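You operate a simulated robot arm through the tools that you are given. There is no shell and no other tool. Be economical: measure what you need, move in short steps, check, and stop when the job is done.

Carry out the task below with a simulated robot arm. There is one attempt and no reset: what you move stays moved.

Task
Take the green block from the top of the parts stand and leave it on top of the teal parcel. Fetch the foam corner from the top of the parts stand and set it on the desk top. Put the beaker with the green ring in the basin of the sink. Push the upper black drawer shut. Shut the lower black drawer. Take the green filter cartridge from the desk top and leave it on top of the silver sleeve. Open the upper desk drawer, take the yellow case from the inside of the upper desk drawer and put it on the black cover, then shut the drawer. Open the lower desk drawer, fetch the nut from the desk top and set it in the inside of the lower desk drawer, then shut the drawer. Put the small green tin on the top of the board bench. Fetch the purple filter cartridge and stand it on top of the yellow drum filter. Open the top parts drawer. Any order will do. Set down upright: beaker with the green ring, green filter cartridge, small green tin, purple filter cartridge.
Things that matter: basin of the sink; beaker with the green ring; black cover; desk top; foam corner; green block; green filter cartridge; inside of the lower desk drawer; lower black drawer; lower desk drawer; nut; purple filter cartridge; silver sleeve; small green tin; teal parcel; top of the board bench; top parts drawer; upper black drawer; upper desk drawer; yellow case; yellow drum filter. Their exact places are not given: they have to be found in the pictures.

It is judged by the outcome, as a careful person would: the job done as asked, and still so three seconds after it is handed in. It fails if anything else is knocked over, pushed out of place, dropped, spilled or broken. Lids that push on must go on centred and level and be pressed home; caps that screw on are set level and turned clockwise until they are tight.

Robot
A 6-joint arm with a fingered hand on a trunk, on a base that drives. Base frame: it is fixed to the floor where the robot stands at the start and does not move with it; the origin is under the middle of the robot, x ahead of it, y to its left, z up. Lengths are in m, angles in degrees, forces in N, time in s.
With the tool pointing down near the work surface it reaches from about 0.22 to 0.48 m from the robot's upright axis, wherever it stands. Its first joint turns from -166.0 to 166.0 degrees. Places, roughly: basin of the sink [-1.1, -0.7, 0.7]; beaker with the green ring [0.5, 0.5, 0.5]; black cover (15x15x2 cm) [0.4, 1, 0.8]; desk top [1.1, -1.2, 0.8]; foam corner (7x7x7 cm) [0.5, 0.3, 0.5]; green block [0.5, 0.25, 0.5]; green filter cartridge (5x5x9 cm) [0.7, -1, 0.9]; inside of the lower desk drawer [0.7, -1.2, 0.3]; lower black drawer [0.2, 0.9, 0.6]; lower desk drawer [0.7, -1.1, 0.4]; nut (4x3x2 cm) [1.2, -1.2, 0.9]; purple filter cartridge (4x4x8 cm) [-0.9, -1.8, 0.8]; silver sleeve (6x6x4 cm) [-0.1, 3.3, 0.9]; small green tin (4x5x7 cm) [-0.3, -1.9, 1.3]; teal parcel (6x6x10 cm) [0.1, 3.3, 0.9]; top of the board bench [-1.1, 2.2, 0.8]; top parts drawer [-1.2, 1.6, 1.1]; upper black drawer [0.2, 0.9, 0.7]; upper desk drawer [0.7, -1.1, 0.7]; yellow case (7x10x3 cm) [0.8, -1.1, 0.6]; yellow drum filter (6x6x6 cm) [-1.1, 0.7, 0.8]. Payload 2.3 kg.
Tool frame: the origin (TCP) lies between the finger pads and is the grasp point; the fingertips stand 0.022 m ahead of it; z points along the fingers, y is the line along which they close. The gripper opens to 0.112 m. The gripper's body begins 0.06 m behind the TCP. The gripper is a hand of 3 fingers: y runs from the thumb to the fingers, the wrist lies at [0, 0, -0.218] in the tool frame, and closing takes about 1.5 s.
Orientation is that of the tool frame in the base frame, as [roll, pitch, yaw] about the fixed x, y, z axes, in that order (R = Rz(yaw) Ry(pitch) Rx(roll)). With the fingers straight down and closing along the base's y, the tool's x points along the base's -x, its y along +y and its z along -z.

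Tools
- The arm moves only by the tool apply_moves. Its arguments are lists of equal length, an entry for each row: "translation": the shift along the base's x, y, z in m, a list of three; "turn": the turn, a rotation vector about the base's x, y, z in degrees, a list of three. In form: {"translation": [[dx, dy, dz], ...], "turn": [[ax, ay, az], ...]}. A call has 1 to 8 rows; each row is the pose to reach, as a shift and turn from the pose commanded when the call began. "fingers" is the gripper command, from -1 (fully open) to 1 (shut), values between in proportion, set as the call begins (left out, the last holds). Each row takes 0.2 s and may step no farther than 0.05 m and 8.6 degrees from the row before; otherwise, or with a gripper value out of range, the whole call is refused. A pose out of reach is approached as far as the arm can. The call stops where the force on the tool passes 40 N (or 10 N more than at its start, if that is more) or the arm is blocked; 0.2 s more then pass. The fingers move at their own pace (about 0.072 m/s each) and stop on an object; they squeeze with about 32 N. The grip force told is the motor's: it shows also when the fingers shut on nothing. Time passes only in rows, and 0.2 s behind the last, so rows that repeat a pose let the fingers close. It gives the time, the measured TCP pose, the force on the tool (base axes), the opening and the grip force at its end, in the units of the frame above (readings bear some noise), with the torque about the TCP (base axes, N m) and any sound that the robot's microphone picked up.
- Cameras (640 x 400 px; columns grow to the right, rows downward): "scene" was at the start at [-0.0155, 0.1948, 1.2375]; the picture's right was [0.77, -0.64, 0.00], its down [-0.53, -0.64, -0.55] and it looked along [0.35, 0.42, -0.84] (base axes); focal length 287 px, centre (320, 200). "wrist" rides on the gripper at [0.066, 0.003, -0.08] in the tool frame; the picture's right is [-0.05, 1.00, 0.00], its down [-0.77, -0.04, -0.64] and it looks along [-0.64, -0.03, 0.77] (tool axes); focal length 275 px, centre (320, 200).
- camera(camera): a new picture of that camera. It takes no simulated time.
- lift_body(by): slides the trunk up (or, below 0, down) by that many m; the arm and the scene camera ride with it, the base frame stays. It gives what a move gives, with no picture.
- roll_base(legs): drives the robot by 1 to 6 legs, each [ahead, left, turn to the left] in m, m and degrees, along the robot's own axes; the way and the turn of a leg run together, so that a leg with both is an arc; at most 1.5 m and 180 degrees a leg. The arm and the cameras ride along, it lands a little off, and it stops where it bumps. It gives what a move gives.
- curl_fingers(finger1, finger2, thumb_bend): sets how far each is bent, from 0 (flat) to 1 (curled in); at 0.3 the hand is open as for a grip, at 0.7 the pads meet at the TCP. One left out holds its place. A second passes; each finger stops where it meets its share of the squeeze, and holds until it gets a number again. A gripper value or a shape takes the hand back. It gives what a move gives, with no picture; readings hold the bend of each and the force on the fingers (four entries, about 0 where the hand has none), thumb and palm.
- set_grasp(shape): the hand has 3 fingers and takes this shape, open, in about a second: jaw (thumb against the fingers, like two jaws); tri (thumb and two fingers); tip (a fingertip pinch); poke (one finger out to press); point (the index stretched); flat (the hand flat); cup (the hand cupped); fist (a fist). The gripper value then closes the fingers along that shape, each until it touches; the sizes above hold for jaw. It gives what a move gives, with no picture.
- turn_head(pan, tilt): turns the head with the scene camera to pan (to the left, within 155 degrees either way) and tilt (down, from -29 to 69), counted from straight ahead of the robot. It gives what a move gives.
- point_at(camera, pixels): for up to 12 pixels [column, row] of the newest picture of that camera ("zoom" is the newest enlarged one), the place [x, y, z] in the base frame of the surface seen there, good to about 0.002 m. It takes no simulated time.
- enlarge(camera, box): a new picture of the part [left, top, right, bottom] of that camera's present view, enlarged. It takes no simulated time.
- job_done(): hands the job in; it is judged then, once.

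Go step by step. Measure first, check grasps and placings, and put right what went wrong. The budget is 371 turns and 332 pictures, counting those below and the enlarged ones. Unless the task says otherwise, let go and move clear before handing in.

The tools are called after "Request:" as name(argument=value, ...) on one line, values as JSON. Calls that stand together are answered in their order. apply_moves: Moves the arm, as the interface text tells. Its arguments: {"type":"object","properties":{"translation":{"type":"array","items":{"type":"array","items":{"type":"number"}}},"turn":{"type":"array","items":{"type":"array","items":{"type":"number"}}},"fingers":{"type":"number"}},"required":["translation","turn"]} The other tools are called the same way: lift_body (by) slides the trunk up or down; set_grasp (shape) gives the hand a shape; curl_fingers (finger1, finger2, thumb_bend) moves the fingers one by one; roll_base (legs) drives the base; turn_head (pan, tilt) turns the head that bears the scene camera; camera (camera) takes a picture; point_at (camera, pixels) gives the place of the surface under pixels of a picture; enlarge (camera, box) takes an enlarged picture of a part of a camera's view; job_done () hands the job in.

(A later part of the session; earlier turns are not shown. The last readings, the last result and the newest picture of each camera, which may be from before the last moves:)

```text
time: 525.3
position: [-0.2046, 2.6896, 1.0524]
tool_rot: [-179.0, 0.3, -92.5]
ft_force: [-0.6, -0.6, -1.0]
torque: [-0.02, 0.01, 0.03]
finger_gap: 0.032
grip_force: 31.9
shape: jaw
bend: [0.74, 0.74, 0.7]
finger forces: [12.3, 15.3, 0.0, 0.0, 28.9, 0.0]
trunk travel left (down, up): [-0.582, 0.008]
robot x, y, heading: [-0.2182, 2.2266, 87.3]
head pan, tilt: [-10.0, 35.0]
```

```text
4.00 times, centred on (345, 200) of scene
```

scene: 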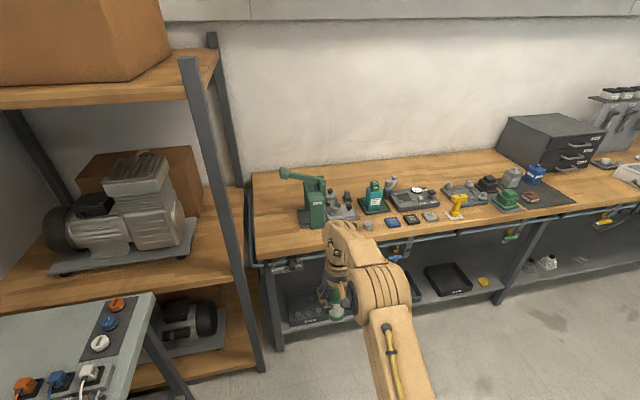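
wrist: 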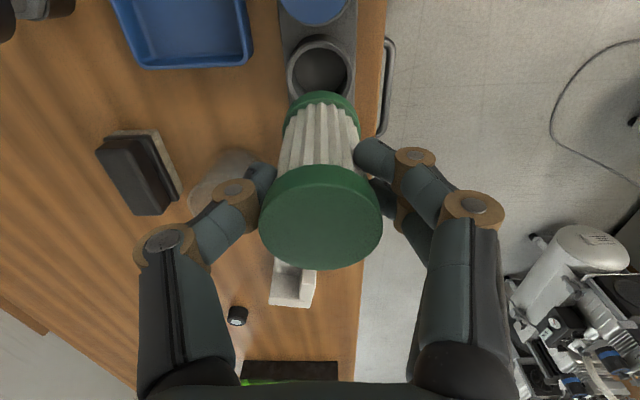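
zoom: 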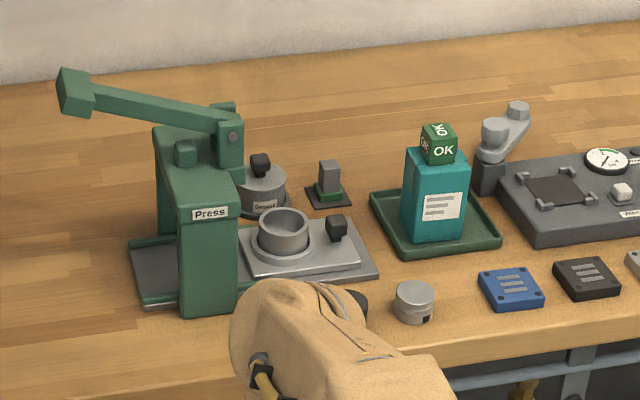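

Request:
point_at(camera="zoom", pixels=[[236, 220], [230, 180], [232, 130], [230, 115], [175, 130], [185, 150], [80, 90], [284, 212], [262, 228], [306, 228], [284, 250], [260, 160]])

```text
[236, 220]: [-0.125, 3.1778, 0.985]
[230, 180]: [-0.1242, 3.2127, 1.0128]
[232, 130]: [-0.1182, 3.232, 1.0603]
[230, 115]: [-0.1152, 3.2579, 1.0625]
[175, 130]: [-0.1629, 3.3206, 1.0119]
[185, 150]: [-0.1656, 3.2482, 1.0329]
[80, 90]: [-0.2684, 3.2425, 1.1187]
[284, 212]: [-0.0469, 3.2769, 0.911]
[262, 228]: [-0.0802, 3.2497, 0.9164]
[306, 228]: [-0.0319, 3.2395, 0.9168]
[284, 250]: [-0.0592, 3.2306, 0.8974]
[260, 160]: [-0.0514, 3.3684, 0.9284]
```

Request:
roll_base(legs=[[0, -0.35, 2.5], [0.59, 0, 0]])

Request:
turn_head(pan=10, tilt=55)

Request:
camera(camera="scene")

```text
time: 530.5
position: [0.1312, 3.2705, 1.0536]
tool_rot: [-179.0, 0.4, -90.9]
ft_force: [-1.0, -0.2, -1.8]
torque: [0.0, 0.01, -0.01]
finger_gap: 0.0316
grip_force: 32.0
shape: jaw
bend: [0.74, 0.74, 0.7]
finger forces: [12.4, 15.3, 0.0, 0.1, 28.9, 0.0]
trunk travel left (down, up): [-0.582, 0.008]
robot x, y, heading: [0.1305, 2.8089, 89.1]
head pan, tilt: [-10.0, 35.0]
```

```text
time: 531.3
position: [0.1308, 3.2711, 1.0523]
tool_rot: [-179.1, 0.4, -90.9]
ft_force: [-0.7, 0.2, -1.9]
torque: [-0.02, 0.0, 0.03]
finger_gap: 0.0319
grip_force: 32.2
shape: jaw
bend: [0.74, 0.74, 0.7]
finger forces: [12.4, 15.3, 0.0, 0.1, 28.9, 0.0]
trunk travel left (down, up): [-0.582, 0.008]
robot x, y, heading: [0.1256, 2.8085, 89.2]
head pan, tilt: [10.0, 55.0]
```

```text
135 pictures are left
```

scene: 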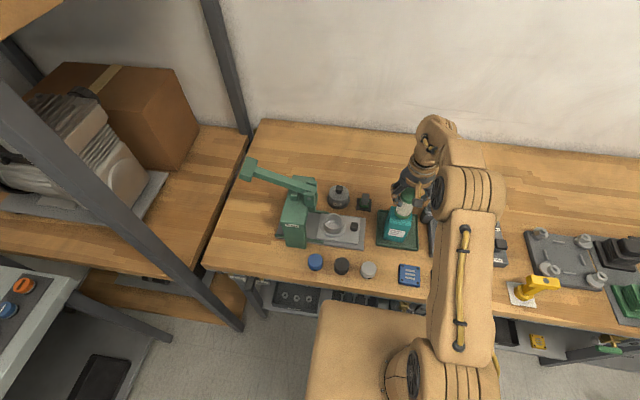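

My held cartridge passed right where the block stands; I check immediately.

Request:
camera(camera="wrist")

Request:
enlarge(camera="scene", box=[340, 150, 460, 270])

```text
134 pictures are left
```

wrist: 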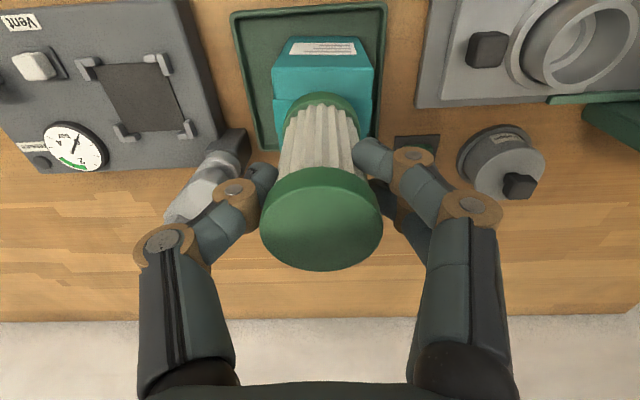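

```text
3.33 times, centred on (400, 210) of scene
```

zoom: 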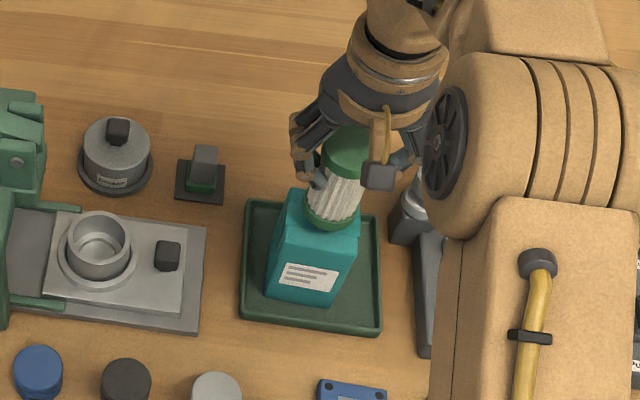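

Request:
apply_moves(translation=[[0, 0, 0.04], [0, 0, 0.08], [-0.03, -0.02, 0.1], [-0.06, -0.04, 0.1], [-0.09, -0.06, 0.1], [-0.12, -0.08, 0.1]], turn=[[0, 0, 0], [0, 0, 0], [0, 0, 0], [0, 0, 0], [0, 0, 0], [0, 0, 0]])

Request:
camera(camera="wrist")

Request:
camera(camera="scene")

```text
time: 532.7
position: [0.0146, 3.1933, 1.1526]
tool_rot: [-179.0, 0.2, -91.0]
ft_force: [-0.4, 0.7, -1.3]
torque: [0.01, -0.02, -0.04]
finger_gap: 0.0313
grip_force: 31.9
shape: jaw
bend: [0.74, 0.74, 0.7]
finger forces: [13.4, 15.4, 0.0, 0.1, 28.8, 0.0]
trunk travel left (down, up): [-0.582, 0.008]
robot x, y, heading: [0.1284, 2.8061, 89.6]
head pan, tilt: [10.0, 55.0]
```

```text
132 pictures are left
```

wrist: 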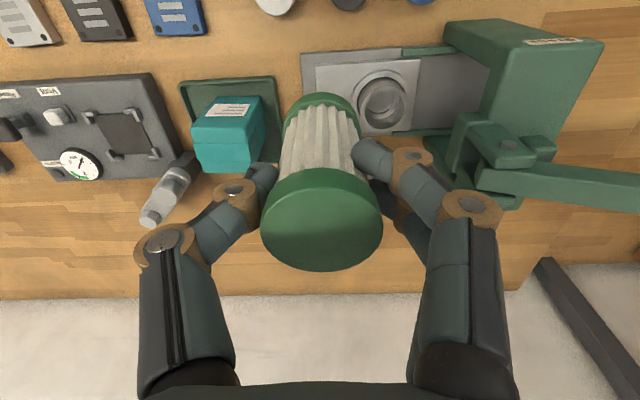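

```text
131 pictures are left
```

scene: 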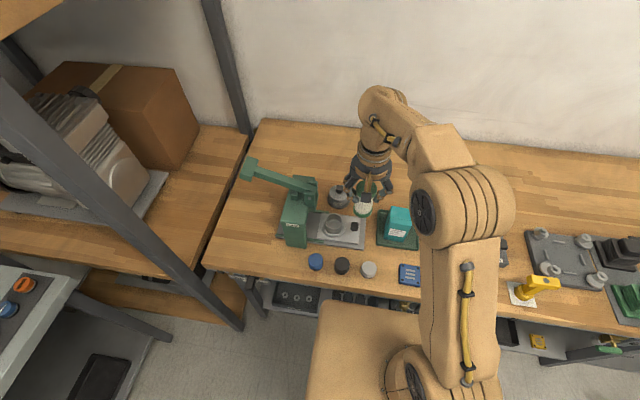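

Request:
enlarge(camera="scene", box=[340, 130, 460, 260])

Request:
enlarge(camera="wrist", box=[140, 60, 320, 240])

```text
3.08 times, centred on (400, 195) of scene
```

zoom: 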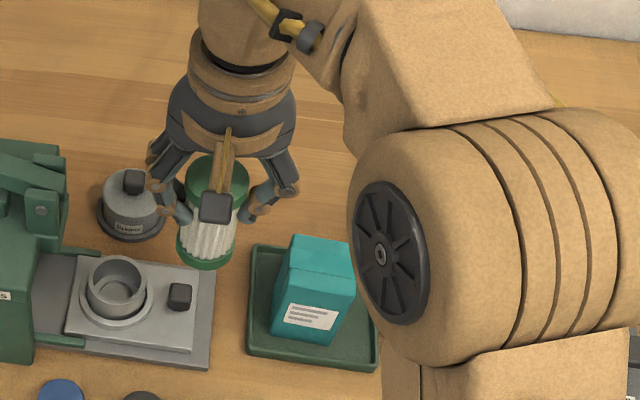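

```text
2.22 times, centred on (230, 150) of wrist
```

zoom: 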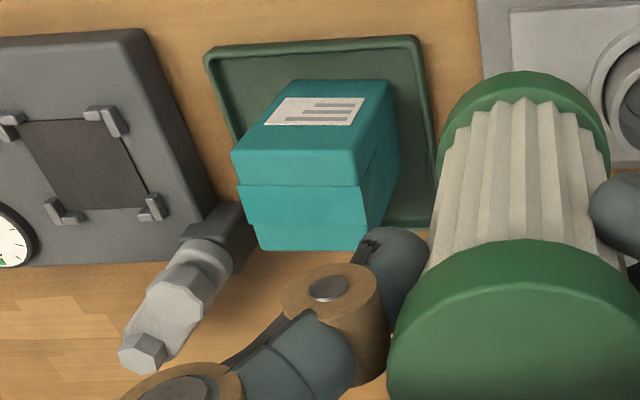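

Request:
point_at(camera="wrist", pixels=[[382, 105], [358, 105], [405, 103], [382, 84], [380, 128], [364, 90], [400, 90]])

Request:
enlarge(camera="scene", box=[310, 200, 370, 250])

```text
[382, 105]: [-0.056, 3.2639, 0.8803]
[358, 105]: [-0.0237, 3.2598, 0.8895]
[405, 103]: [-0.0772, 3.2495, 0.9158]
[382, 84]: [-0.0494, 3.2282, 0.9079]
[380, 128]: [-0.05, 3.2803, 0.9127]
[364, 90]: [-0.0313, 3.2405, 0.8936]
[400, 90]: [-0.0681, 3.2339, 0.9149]
```

```text
8.00 times, centred on (340, 225) of scene
```

zoom: 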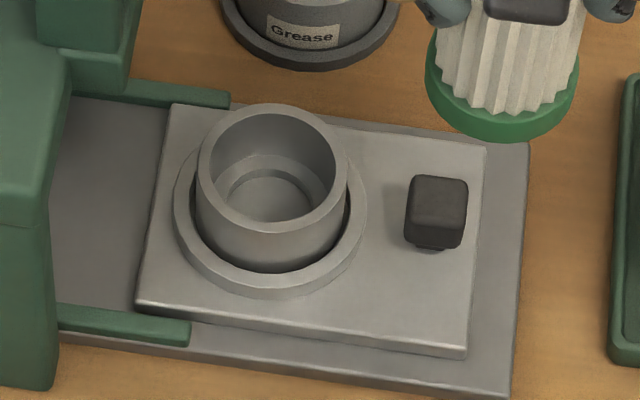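

Request:
point_at(camera="zoom", pixels=[[203, 168], [341, 168], [272, 108], [272, 226], [222, 124], [322, 124], [222, 214], [322, 214], [272, 114], [272, 221]])

```text
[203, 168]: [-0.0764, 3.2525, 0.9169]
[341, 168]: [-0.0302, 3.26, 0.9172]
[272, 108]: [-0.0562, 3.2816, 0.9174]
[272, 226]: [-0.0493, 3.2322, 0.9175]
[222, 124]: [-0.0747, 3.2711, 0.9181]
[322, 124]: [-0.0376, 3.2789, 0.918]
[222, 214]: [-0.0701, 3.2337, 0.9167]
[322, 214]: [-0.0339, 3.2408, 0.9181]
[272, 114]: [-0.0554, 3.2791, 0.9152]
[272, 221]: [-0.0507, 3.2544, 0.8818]
```

Request:
apply_moves(translation=[[-0.008, 0.008, 0], [-0.016, 0.015, 0], [-0.024, 0.023, 0], [-0.032, 0.031, 0], [-0.04, 0.038, 0], [-0.048, 0.046, 0], [-0.056, 0.054, 0], [-0.0646, 0.061, 0]], turn=[[0, 0, 7.25], [0, 0, 14.5], [0, 0, 21.75], [0, 0, 29], [0, 0, 36.25], [0, 0, 43.5], [0, 0, 50.75], [-0.3, -0.9, 58]])

Request:
camera(camera="wrist")

Request:
camera(camera="scene")

```text
time: 534.5
position: [-0.0501, 3.2493, 1.1508]
tool_rot: [-178.4, -0.4, -32.6]
ft_force: [0.0, 0.6, -0.9]
torque: [-0.01, -0.05, -0.01]
finger_gap: 0.0317
grip_force: 31.7
shape: jaw
bend: [0.74, 0.74, 0.7]
finger forces: [13.3, 15.5, 0.0, 0.0, 28.7, 0.1]
out of reach, approached as far as the arm can: row 8
trunk travel left (down, up): [-0.582, 0.008]
robot x, y, heading: [0.1277, 2.8085, 89.3]
head pan, tilt: [10.0, 55.0]
```

```text
127 pictures are left
```

wrist: 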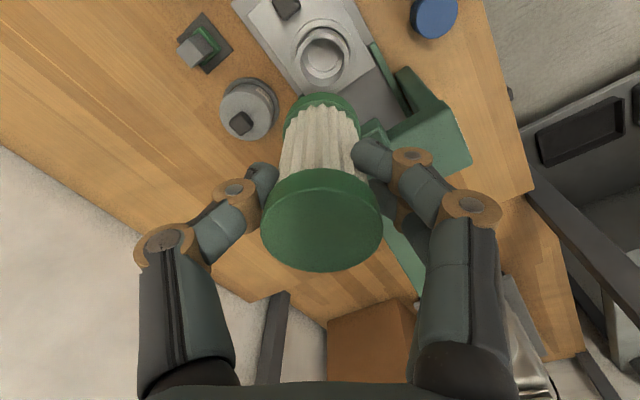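

```text
126 pictures are left
```

scene: 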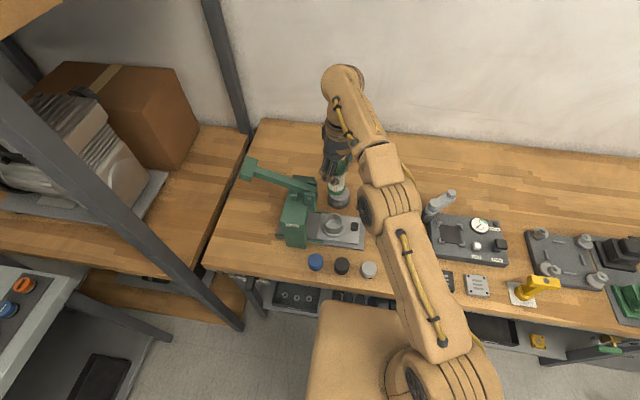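

Request:
roll_base(legs=[[0.025, 0, 0]])

Request:
apply_moves(translation=[[0, -0.009, -0.02], [0, -0.0195, -0.04]], turn=[[0.7, 1.3, 0], [0.7, 1.3, 0]])

```text
time: 535.3
position: [-0.0506, 3.2743, 1.1503]
tool_rot: [-178.3, -0.3, -33.0]
ft_force: [0.3, 0.4, -1.5]
torque: [-0.05, -0.03, 0.02]
finger_gap: 0.0316
grip_force: 32.3
shape: jaw
bend: [0.74, 0.74, 0.7]
finger forces: [13.5, 15.5, 0.0, 0.1, 28.7, 0.0]
trunk travel left (down, up): [-0.582, 0.008]
robot x, y, heading: [0.1292, 2.8348, 89.3]
head pan, tilt: [10.0, 55.0]
```

```text
time: 535.9
position: [-0.0509, 3.2544, 1.111]
tool_rot: [-178.4, 1.2, -32.8]
ft_force: [0.5, 0.4, -1.4]
torque: [0.0, 0.0, -0.05]
finger_gap: 0.0312
grip_force: 31.8
shape: jaw
bend: [0.74, 0.74, 0.7]
finger forces: [13.7, 15.6, 0.0, 0.2, 28.6, 0.0]
trunk travel left (down, up): [-0.582, 0.008]
robot x, y, heading: [0.1293, 2.8342, 89.4]
head pan, tilt: [10.0, 55.0]
```

Request:
apply_moves(translation=[[0, 0, -0.03], [0, 0, -0.06]], turn=[[-1.9, -0.1, 0], [-1.9, -0.1, 0]])

Request:
camera(camera="wrist")

Request:
enlarge(camera="scene", box=[270, 130, 410, 270])

```text
time: 536.5
position: [-0.0482, 3.2559, 1.0534]
tool_rot: [-180.0, 0.0, -32.9]
ft_force: [0.0, 0.6, -1.0]
torque: [-0.02, 0.01, 0.01]
finger_gap: 0.0311
grip_force: 31.7
shape: jaw
bend: [0.74, 0.74, 0.7]
finger forces: [13.9, 15.7, 0.1, 0.0, 28.6, 0.0]
trunk travel left (down, up): [-0.582, 0.008]
robot x, y, heading: [0.1314, 2.8336, 89.2]
head pan, tilt: [10.0, 55.0]
```

```text
125 pictures are left
```

wrist: 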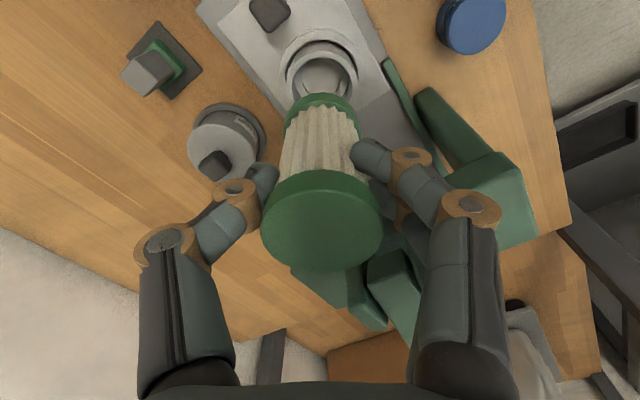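

```text
2.86 times, centred on (340, 200) of scene
```

zoom: 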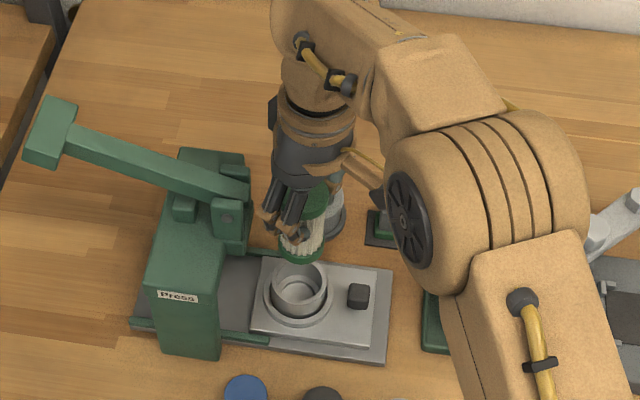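

Request:
apply_moves(translation=[[-0.002, -0.0015, -0.02], [-0.002, -0.0015, -0.04], [-0.002, -0.0015, -0.05]], turn=[[0, 0, 0], [0, 0, 0], [0, 0, 0]])

Request:
enlarge(camera="scene", box=[310, 190, 370, 250])

Request:
enlarge(camera="wrist", box=[250, 20, 390, 140])

```text
time: 537.3
position: [-0.051, 3.2536, 1.0021]
tool_rot: [179.9, 0.0, -33.0]
ft_force: [1.1, -0.4, -1.1]
torque: [0.03, -0.02, 0.02]
finger_gap: 0.0311
grip_force: 31.8
shape: jaw
bend: [0.74, 0.74, 0.7]
finger forces: [14.2, 15.6, 0.1, 0.0, 28.4, 0.0]
trunk travel left (down, up): [-0.582, 0.008]
robot x, y, heading: [0.129, 2.833, 89.2]
head pan, tilt: [10.0, 55.0]
```

```text
6.67 times, centred on (340, 220) of scene
```

zoom: 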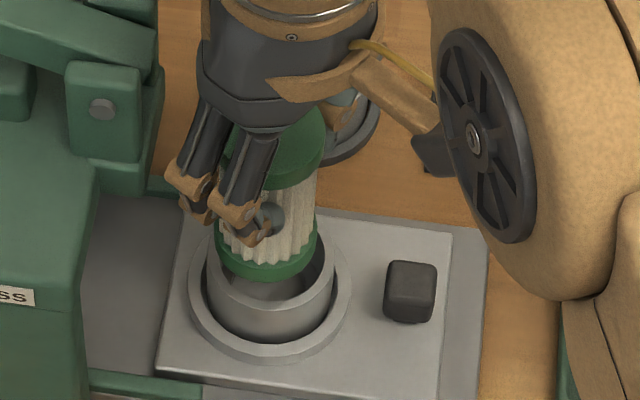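

```text
3.33 times, centred on (320, 80) of wrist
```

zoom: 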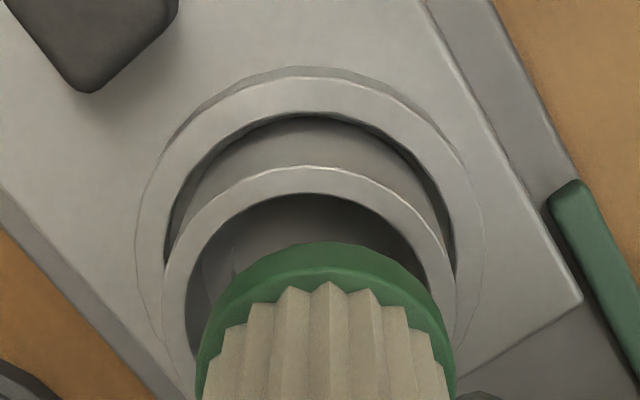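

Request:
enlarge(camera="scene", box=[320, 205, 350, 235])

```text
13.33 times, centred on (335, 220) of scene
```

zoom: 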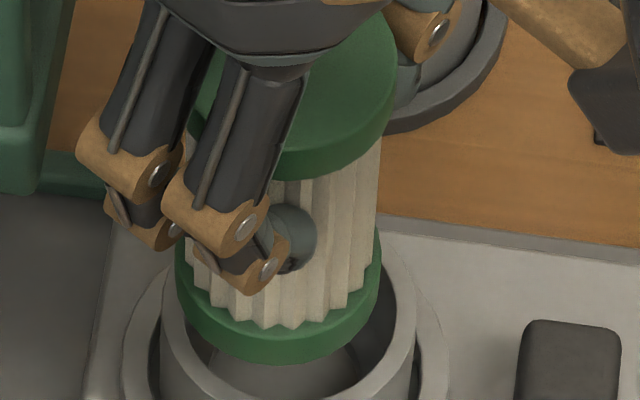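

Request:
enlarge(camera="scene", box=[320, 215, 350, 245])

Request:
point_at(camera="zoom", pixels=[[278, 225], [278, 230], [178, 170], [379, 170], [165, 215], [412, 205], [288, 268], [288, 275], [250, 222], [310, 222]])

```text
13.33 times, centred on (335, 230) of scene
```

zoom: 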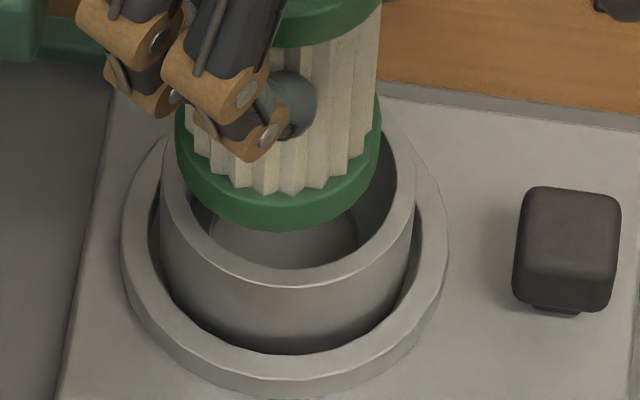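

```text
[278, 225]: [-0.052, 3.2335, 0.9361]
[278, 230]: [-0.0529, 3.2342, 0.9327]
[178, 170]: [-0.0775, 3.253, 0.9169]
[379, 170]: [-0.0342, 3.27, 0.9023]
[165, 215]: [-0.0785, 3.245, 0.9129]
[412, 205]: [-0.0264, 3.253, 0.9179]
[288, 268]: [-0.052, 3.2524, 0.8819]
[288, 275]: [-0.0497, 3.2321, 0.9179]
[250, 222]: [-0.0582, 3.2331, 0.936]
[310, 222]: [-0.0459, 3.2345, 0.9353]
```

Request:
apply_moves(translation=[[0.0015, 0.0005, -0.006], [0.0015, 0.0005, -0.01], [0.0015, 0.0005, -0.013]], turn=[[0, 0, 0], [0, 0, 0], [0, 0, 0]])

Request:
enlarge(camera="scene", box=[320, 215, 350, 245])

```text
time: 538.1
position: [-0.0512, 3.2555, 0.9886]
tool_rot: [180.0, 0.0, -32.9]
ft_force: [0.7, 0.4, -1.4]
torque: [0.02, -0.02, 0.0]
finger_gap: 0.0314
grip_force: 31.9
shape: jaw
bend: [0.74, 0.74, 0.7]
finger forces: [14.1, 15.7, 0.0, 0.0, 28.6, 0.0]
trunk travel left (down, up): [-0.582, 0.008]
robot x, y, heading: [0.1269, 2.8309, 89.1]
head pan, tilt: [10.0, 55.0]
```

```text
13.33 times, centred on (335, 230) of scene
```

zoom: 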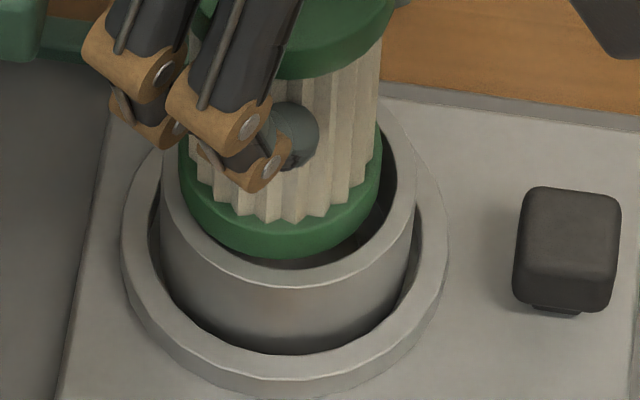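

Request:
point_at(camera="zoom", pixels=[[162, 190], [170, 190], [178, 190], [186, 190], [376, 190], [384, 190], [392, 190], [398, 190], [404, 190], [410, 190], [416, 190]])

Request:
point_at(camera="zoom", pixels=[[285, 255], [285, 260], [285, 264], [285, 268], [285, 272], [285, 278], [285, 284], [285, 288], [285, 294]])

```text
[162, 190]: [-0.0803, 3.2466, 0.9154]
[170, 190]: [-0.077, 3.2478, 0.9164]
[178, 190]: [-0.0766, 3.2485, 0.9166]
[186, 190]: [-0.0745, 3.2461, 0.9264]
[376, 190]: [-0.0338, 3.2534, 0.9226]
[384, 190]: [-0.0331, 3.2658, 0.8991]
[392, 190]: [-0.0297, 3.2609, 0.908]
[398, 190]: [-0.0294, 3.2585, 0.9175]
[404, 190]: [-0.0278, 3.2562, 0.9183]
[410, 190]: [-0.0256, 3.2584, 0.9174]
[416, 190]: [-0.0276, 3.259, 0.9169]
```

```text
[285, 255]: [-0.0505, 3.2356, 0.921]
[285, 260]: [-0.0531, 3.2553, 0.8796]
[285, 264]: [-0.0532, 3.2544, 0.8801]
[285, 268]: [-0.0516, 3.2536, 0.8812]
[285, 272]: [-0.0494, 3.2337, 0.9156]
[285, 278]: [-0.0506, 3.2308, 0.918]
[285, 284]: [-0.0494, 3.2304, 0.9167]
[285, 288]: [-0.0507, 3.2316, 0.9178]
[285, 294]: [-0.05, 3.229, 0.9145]
```

Request:
apply_moves(translation=[[0.0015, 0.0003, -0.002], [0.0015, 0.0003, -0.004], [0.0015, 0.0003, -0.006], [0.0015, 0.0003, -0.008]], turn=[[0, 0, 0], [0, 0, 0], [0, 0, 0], [0, 0, 0]])

Request:
enlarge(camera="scene", box=[320, 215, 350, 245])

```text
time: 539.1
position: [-0.0509, 3.2545, 0.9801]
tool_rot: [-179.9, 0.1, -32.9]
ft_force: [-0.2, -1.8, 7.2]
torque: [-0.05, -0.06, 0.0]
finger_gap: 0.0321
grip_force: 31.9
shape: jaw
bend: [0.74, 0.74, 0.7]
finger forces: [16.7, 16.4, 0.0, 0.0, 30.2, 0.1]
trunk travel left (down, up): [-0.582, 0.008]
robot x, y, heading: [0.1286, 2.831, 89.3]
head pan, tilt: [10.0, 55.0]
```

```text
13.33 times, centred on (335, 230) of scene
```

zoom: 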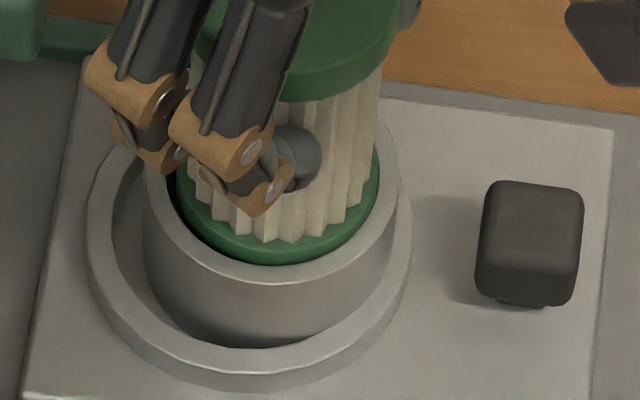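

Request:
apply_moves(translation=[[-0.001, 0.001, 0], [-0.002, 0.002, 0]], turn=[[0, 0, 0], [0, 0, 0]])

Request:
camera(camera="wrist")

Request:
enlarge(camera="scene", box=[300, 195, 370, 255])

```text
time: 539.7
position: [-0.0508, 3.2566, 0.9803]
tool_rot: [-180.0, 0.1, -32.9]
ft_force: [0.3, -0.4, -0.7]
torque: [-0.05, 0.01, 0.01]
finger_gap: 0.032
grip_force: 31.9
shape: jaw
bend: [0.74, 0.74, 0.7]
finger forces: [15.4, 15.9, 0.0, 0.0, 30.5, 0.0]
trunk travel left (down, up): [-0.582, 0.008]
robot x, y, heading: [0.1296, 2.8295, 89.2]
head pan, tilt: [10.0, 55.0]
```

```text
117 pictures are left
```

wrist: 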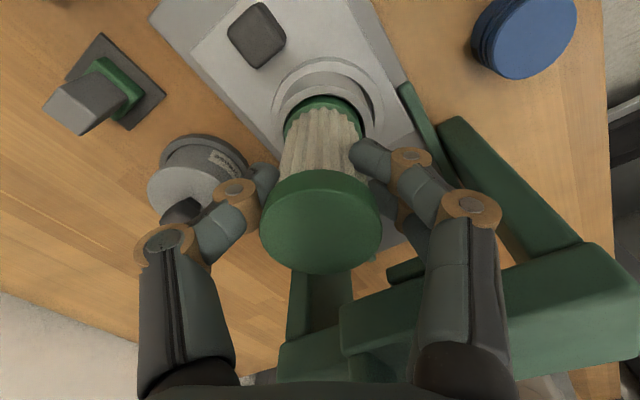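

```text
6.67 times, centred on (335, 225) of scene
```

zoom: 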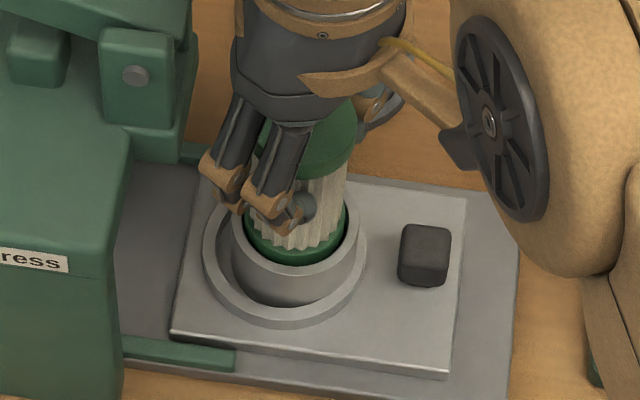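

Request:
apply_moves(translation=[[0, 0, 0.01], [0, 0, 0.025]], turn=[[0, 0, 0], [0, 0, 0]])

Request:
enlarge(camera="scene", box=[318, 213, 352, 247])

```text
time: 540.3
position: [-0.0512, 3.2553, 1.005]
tool_rot: [180.0, 0.1, -32.9]
ft_force: [0.4, 0.0, -1.1]
torque: [0.02, -0.03, 0.0]
finger_gap: 0.0317
grip_force: 31.9
shape: jaw
bend: [0.74, 0.74, 0.7]
finger forces: [15.3, 16.1, 0.0, 0.1, 30.2, 0.0]
trunk travel left (down, up): [-0.582, 0.008]
robot x, y, heading: [0.1269, 2.8338, 89.2]
head pan, tilt: [10.0, 55.0]
```

```text
11.76 times, centred on (335, 230) of scene
```

zoom: 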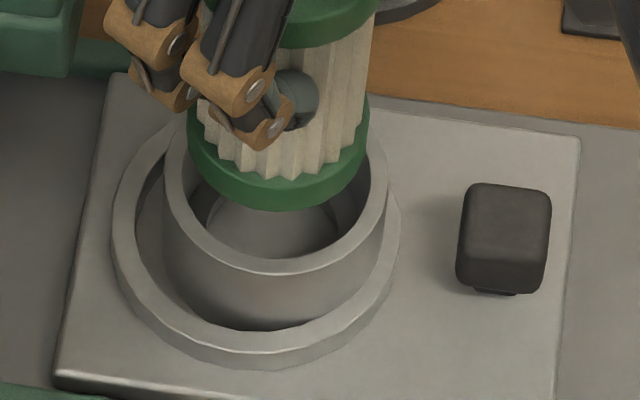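

Request:
point_at(camera="zoom", pixels=[[168, 180], [175, 200], [383, 180], [376, 205], [272, 268], [276, 262], [188, 188], [200, 200], [368, 188], [278, 208], [278, 204]])

```text
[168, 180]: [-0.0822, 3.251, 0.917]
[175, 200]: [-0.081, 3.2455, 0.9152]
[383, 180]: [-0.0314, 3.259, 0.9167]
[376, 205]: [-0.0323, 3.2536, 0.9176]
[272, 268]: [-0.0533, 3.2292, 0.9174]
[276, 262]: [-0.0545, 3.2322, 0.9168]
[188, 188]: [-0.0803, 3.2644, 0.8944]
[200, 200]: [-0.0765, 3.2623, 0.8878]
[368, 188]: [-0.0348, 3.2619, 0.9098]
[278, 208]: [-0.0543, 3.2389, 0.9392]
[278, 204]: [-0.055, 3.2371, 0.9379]
```

Request:
apply_moves(translation=[[0.0152, -0.003, 0], [0.0152, -0.003, -0.01], [0.0152, -0.003, -0.014]], turn=[[0, 0, 0], [0, 0, 0], [0, 0, 0]])

Request:
apply_moves(translation=[[0, 0, -0.0015], [0, 0, -0.003], [0, 0, -0.0045]], turn=[[0, 0, 0], [0, 0, 0], [0, 0, 0]])

Request:
enlarge(camera="scene", box=[318, 213, 352, 247])

```text
time: 541.1
position: [-0.0341, 3.2543, 0.9921]
tool_rot: [180.0, 0.2, -32.9]
ft_force: [-0.2, -0.2, -1.3]
torque: [0.01, -0.01, -0.03]
finger_gap: 0.0317
grip_force: 32.0
shape: jaw
bend: [0.74, 0.74, 0.7]
finger forces: [15.1, 16.0, 0.0, 0.0, 30.0, 0.0]
trunk travel left (down, up): [-0.582, 0.008]
robot x, y, heading: [0.1259, 2.8345, 89.4]
head pan, tilt: [10.0, 55.0]
```

```text
time: 541.9
position: [-0.0355, 3.2532, 0.9873]
tool_rot: [179.9, 0.1, -32.9]
ft_force: [-0.2, 0.5, 6.2]
torque: [0.03, -0.04, -0.03]
finger_gap: 0.032
grip_force: 32.3
shape: jaw
bend: [0.74, 0.74, 0.7]
finger forces: [15.5, 16.4, 0.0, 0.0, 30.7, 0.1]
trunk travel left (down, up): [-0.582, 0.008]
robot x, y, heading: [0.1332, 2.8301, 89.1]
head pan, tilt: [10.0, 55.0]
```

```text
11.76 times, centred on (335, 230) of scene
```

zoom: 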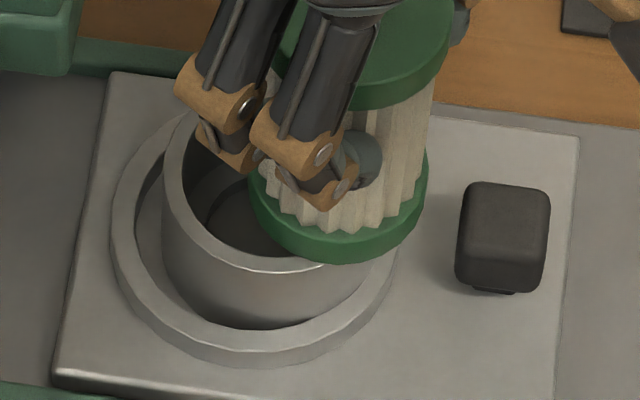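

Request:
apply_moves(translation=[[0, 0, 0.004], [0.0022, 0, 0.004], [0.0022, 0, 0.001], [0.0022, 0, -0.0005]], turn=[[0, 0, 0], [0, 0, 0], [0, 0, 0], [0, 0, 0]])

Request:
enlarge(camera="scene", box=[318, 213, 352, 247])

```text
time: 542.9
position: [-0.034, 3.2529, 0.9868]
tool_rot: [-180.0, 0.2, -32.8]
ft_force: [-0.3, 0.0, 8.3]
torque: [0.08, -0.04, 0.04]
finger_gap: 0.0316
grip_force: 32.0
shape: jaw
bend: [0.74, 0.74, 0.7]
finger forces: [15.8, 16.6, 0.1, 0.1, 31.2, 0.0]
trunk travel left (down, up): [-0.582, 0.008]
robot x, y, heading: [0.1313, 2.8332, 89.1]
head pan, tilt: [10.0, 55.0]
```

```text
11.76 times, centred on (335, 230) of scene
```

zoom: 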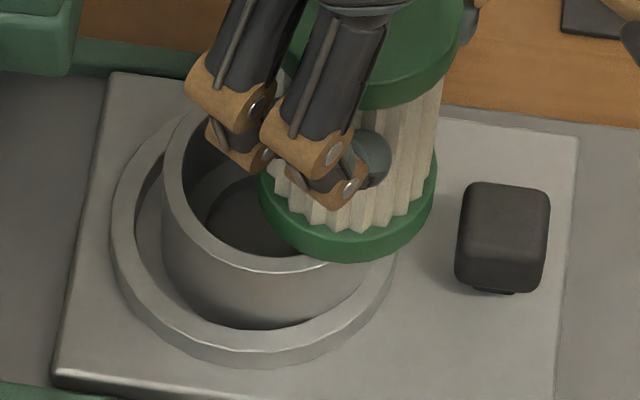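

Request:
point_at(camera="zoom", pixels=[[205, 200], [215, 190], [225, 180], [200, 190], [240, 225], [250, 240], [230, 200], [195, 175], [210, 170], [185, 170]])

```text
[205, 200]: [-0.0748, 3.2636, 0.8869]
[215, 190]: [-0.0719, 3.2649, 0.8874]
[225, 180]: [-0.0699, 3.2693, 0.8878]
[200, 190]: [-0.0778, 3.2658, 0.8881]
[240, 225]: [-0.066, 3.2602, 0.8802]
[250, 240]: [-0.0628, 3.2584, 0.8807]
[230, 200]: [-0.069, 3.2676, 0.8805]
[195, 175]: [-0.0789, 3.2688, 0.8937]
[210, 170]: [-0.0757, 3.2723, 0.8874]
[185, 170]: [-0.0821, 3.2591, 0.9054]
```

Request:
apply_moves(translation=[[0, 0, 0.0012], [0, 0, 0.0012]], turn=[[0, 0, 0], [0, 0, 0]])

Request:
apply_moves(translation=[[0, 0, 0], [0, 0, 0], [0, 0, 0]], turn=[[0, 0, 0], [0, 0, 0], [0, 0, 0]], fingers=0.1)

Request:
enlarge(camera="scene", box=[310, 195, 360, 245])

```text
time: 543.5
position: [-0.0348, 3.2536, 0.9881]
tool_rot: [179.9, 0.1, -32.8]
ft_force: [-0.5, 0.8, 3.7]
torque: [0.06, -0.04, -0.03]
finger_gap: 0.032
grip_force: 32.1
shape: jaw
bend: [0.74, 0.74, 0.7]
finger forces: [15.4, 16.3, 0.1, 0.1, 31.0, 0.0]
trunk travel left (down, up): [-0.582, 0.008]
robot x, y, heading: [0.1246, 2.8325, 89.4]
head pan, tilt: [10.0, 55.0]
```

```text
time: 544.3
position: [-0.0327, 3.2539, 0.9884]
tool_rot: [179.9, 0.2, -32.9]
ft_force: [-0.5, 0.2, 0.5]
torque: [-0.01, 0.01, 0.02]
finger_gap: 0.0499
grip_force: 0.0
shape: jaw
bend: [0.73, 0.73, 0.7]
finger forces: [0.1, 0.1, 0.0, 0.1, 0.0, 0.0]
trunk travel left (down, up): [-0.582, 0.008]
robot x, y, heading: [0.1291, 2.832, 89.2]
head pan, tilt: [10.0, 55.0]
```

```text
8.00 times, centred on (335, 220) of scene
```

zoom: 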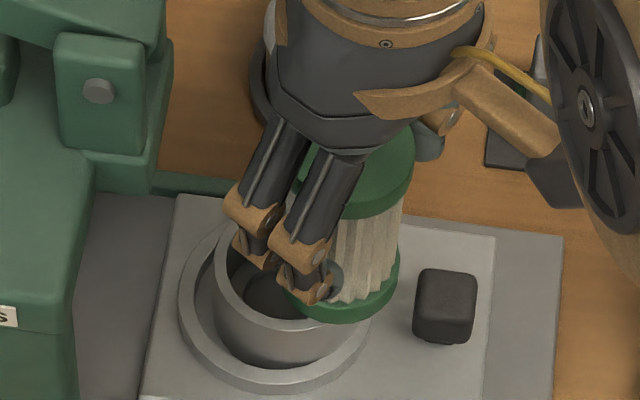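

Request:
apply_moves(translation=[[0, 0, 0], [0, 0, 0], [0, 0, 0.01], [0, 0, 0.03], [0, 0, 0.06], [0, 0, 0.1], [0, 0, 0.13]], turn=[[0, 0, 0], [0, 0, 0], [0, 0, 0], [0, 0, 0], [0, 0, 0], [0, 0, 0], [0, 0, 0]], fingers=-0.1)

Request:
enlarge(camera="scene", box=[290, 170, 380, 255])

Request:
camera(camera="wrist")

```text
time: 545.9
position: [-0.0323, 3.255, 1.1166]
tool_rot: [-180.0, 0.1, -32.9]
ft_force: [1.1, -0.2, 0.5]
torque: [-0.01, 0.0, -0.03]
finger_gap: 0.0612
grip_force: 0.0
shape: jaw
bend: [0.72, 0.72, 0.7]
finger forces: [0.0, 0.0, 0.0, 0.1, 0.0, 0.0]
trunk travel left (down, up): [-0.582, 0.008]
robot x, y, heading: [0.1262, 2.835, 88.8]
head pan, tilt: [10.0, 55.0]
```

```text
4.71 times, centred on (335, 212) of scene
```

zoom: 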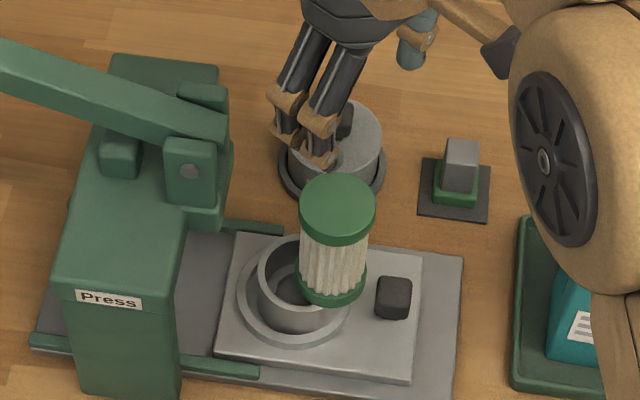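

```text
110 pictures are left
```

wrist: 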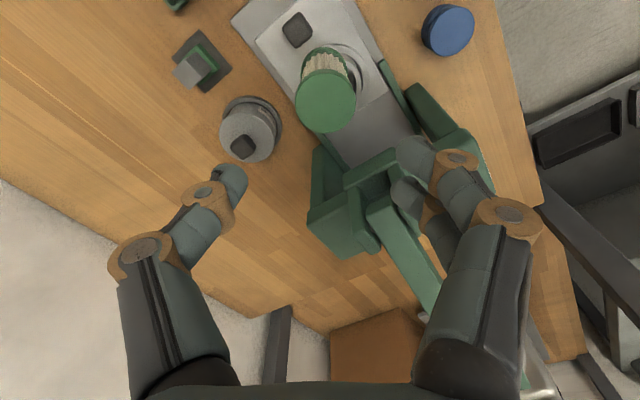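

Cartridge stands on the sleeve's rim. I swing the arm back and look for the fallen block.

Request:
apply_moves(translation=[[0.015, -0.012, 0.02], [0.03, -0.025, 0.03], [0.045, -0.037, 0.03], [0.06, -0.05, 0.03], [0.075, -0.062, 0.03], [0.09, -0.075, 0.03], [0.11, -0.09, 0.03], [0.13, -0.1, 0.03]], turn=[[0, 0, -7.25], [0, 0, -14.5], [0, 0, -21.75], [0, 0, -29], [0, 0, -36.25], [0, 0, -43.5], [0, 0, -50.75], [0, 0, -58]])

Request:
roll_base(legs=[[-0.3, 0, 0]])

Request:
turn_head(pan=-10, tilt=38)

Request:
camera(camera="scene")

Request:
camera(camera="wrist")

```text
time: 547.7
position: [0.0967, 3.1548, 1.1476]
tool_rot: [-180.0, 0.1, -91.0]
ft_force: [0.4, -0.3, 0.0]
torque: [-0.01, 0.03, 0.01]
finger_gap: 0.0613
grip_force: 0.0
shape: jaw
bend: [0.72, 0.72, 0.7]
finger forces: [0.0, 0.0, 0.0, 0.0, 0.0, 0.0]
trunk travel left (down, up): [-0.582, 0.008]
robot x, y, heading: [0.1281, 2.8322, 89.0]
head pan, tilt: [10.0, 55.0]
```

```text
time: 549.7
position: [0.0932, 2.8588, 1.1496]
tool_rot: [-180.0, 0.1, -91.1]
ft_force: [0.2, -0.3, -0.8]
torque: [0.02, 0.01, -0.02]
finger_gap: 0.0611
grip_force: 0.0
shape: jaw
bend: [0.72, 0.72, 0.7]
finger forces: [0.0, 0.0, 0.1, 0.1, 0.0, 0.0]
trunk travel left (down, up): [-0.582, 0.008]
robot x, y, heading: [0.123, 2.5351, 88.8]
head pan, tilt: [10.0, 55.0]
```

```text
time: 550.6
position: [0.0942, 2.8583, 1.148]
tool_rot: [180.0, 0.2, -91.2]
ft_force: [0.4, -0.5, 1.3]
torque: [0.01, 0.0, -0.01]
finger_gap: 0.0611
grip_force: 0.1
shape: jaw
bend: [0.72, 0.72, 0.7]
finger forces: [0.0, 0.1, 0.0, 0.0, 0.1, 0.1]
trunk travel left (down, up): [-0.582, 0.008]
robot x, y, heading: [0.1261, 2.5381, 88.9]
head pan, tilt: [-10.0, 38.0]
```

```text
109 pictures are left
```

scene: 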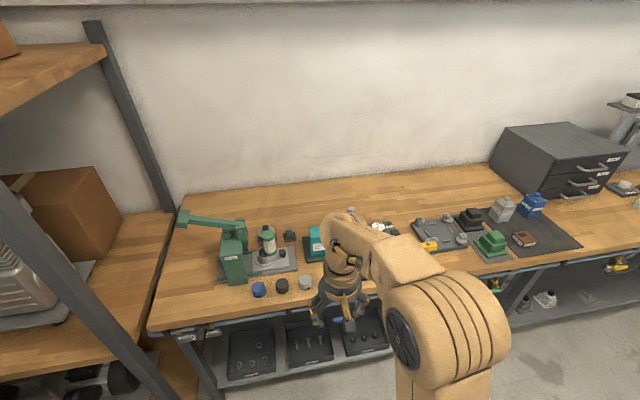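

```text
108 pictures are left
```

wrist: 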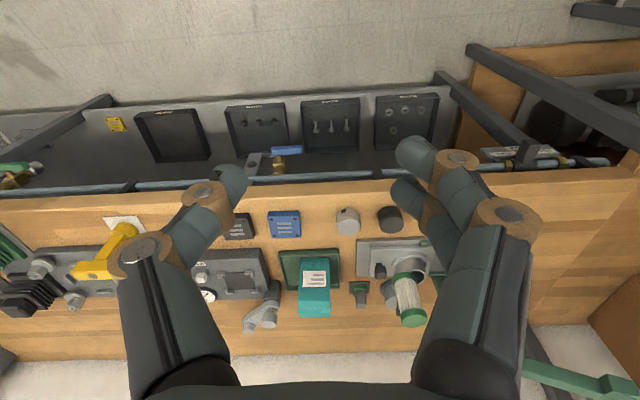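

Request:
roll_base(legs=[[0.28, 0, 0]])

Request:
apply_moves(translation=[[0.02, 0.04, 0.01], [0.05, 0.08, 0.01], [0.08, 0.11, 0.01], [0.11, 0.12, 0.01]], turn=[[0, 0, 0], [0, 0, 0], [0, 0, 0], [0, 0, 0]], fingers=-1)

Request:
camera(camera="wrist")

Request:
turn_head(pan=-5, tilt=60)

Request:
camera(camera="scene")

```text
time: 552.5
position: [0.0975, 3.138, 1.1483]
tool_rot: [-180.0, 0.0, -91.1]
ft_force: [-0.1, 0.2, -0.1]
torque: [-0.02, 0.02, -0.03]
finger_gap: 0.061
grip_force: 0.0
shape: jaw
bend: [0.72, 0.72, 0.7]
finger forces: [0.0, 0.0, 0.0, 0.0, 0.1, 0.1]
trunk travel left (down, up): [-0.582, 0.008]
robot x, y, heading: [0.1315, 2.8108, 89.0]
head pan, tilt: [-10.0, 38.0]
```

```text
time: 553.5
position: [0.208, 3.2565, 1.1598]
tool_rot: [179.9, 0.0, -91.0]
ft_force: [0.0, -0.2, 0.0]
torque: [0.0, 0.0, 0.0]
finger_gap: 0.112
grip_force: 0.0
shape: jaw
bend: [0.3, 0.3, 0.3]
finger forces: [0.0, 0.0, 0.0, 0.0, 0.0, 0.0]
trunk travel left (down, up): [-0.582, 0.008]
robot x, y, heading: [0.1295, 2.8159, 89.0]
head pan, tilt: [-10.0, 38.0]
```

```text
107 pictures are left
```

wrist: 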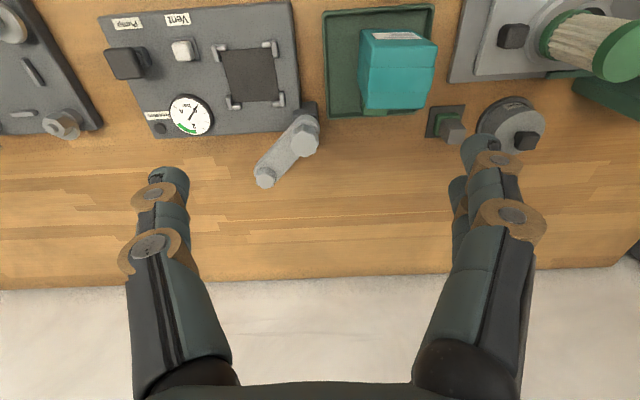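

```text
time: 554.4
position: [0.2069, 3.257, 1.1605]
tool_rot: [180.0, 0.1, -91.0]
ft_force: [-0.8, -0.4, -0.4]
torque: [0.02, -0.01, -0.01]
finger_gap: 0.1121
grip_force: 0.2
shape: jaw
bend: [0.3, 0.3, 0.3]
finger forces: [0.1, 0.0, 0.0, 0.0, 0.0, 0.2]
trunk travel left (down, up): [-0.582, 0.008]
robot x, y, heading: [0.1299, 2.8137, 89.0]
head pan, tilt: [-5.0, 60.0]
```

```text
106 pictures are left
```

scene: 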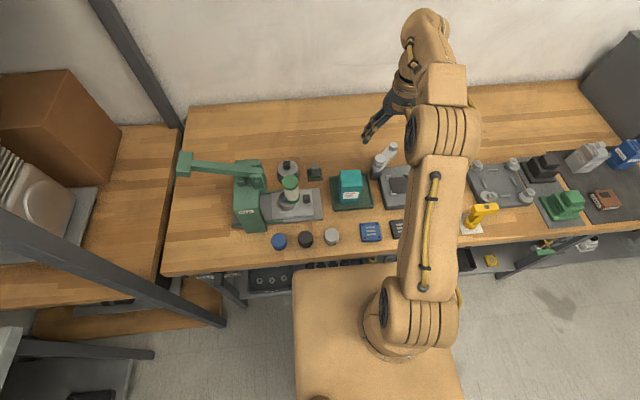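

Request:
enlarge(camera="wrist", box=[310, 0, 480, 150])

Request:
enlarge(camera="scene", box=[300, 130, 420, 240])

```text
2.67 times, centred on (395, 75) of wrist
```

zoom: 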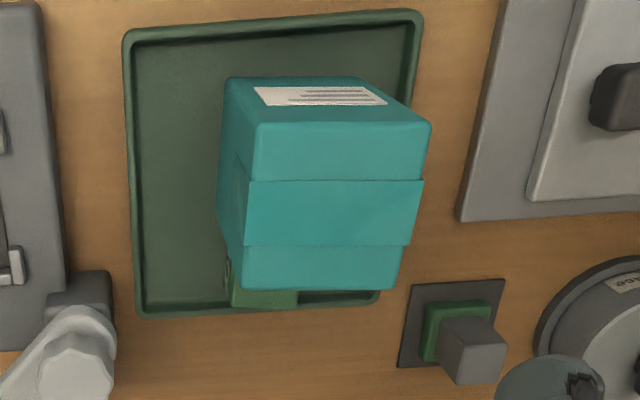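

```text
3.64 times, centred on (360, 185) of scene
```

zoom: 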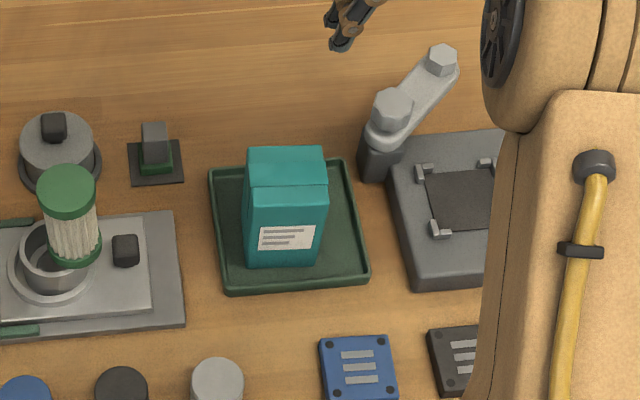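

Request:
point_at(camera="zoom", pixels=[[285, 165], [250, 165], [325, 165], [285, 180], [320, 180], [250, 180], [285, 192], [325, 190]])

Request:
point_at(camera="wrist", pixels=[[372, 112], [365, 112], [382, 113], [359, 106], [376, 116], [372, 109], [396, 60], [370, 50], [420, 50], [368, 35], [425, 50]])

```text
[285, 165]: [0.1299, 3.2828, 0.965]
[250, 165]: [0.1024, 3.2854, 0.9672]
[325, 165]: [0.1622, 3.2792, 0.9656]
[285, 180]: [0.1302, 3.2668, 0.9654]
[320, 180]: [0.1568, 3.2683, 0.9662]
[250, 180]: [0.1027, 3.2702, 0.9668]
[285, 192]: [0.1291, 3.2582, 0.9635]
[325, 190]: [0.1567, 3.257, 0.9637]
```

```text
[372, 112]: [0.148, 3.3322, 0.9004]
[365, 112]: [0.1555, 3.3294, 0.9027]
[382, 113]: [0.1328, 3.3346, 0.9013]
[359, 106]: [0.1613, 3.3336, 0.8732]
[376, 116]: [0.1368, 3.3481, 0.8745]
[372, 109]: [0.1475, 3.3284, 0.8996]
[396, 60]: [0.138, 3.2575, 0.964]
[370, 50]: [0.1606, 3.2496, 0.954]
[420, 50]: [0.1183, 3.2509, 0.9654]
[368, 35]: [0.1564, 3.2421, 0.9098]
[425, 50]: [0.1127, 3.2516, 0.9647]
```

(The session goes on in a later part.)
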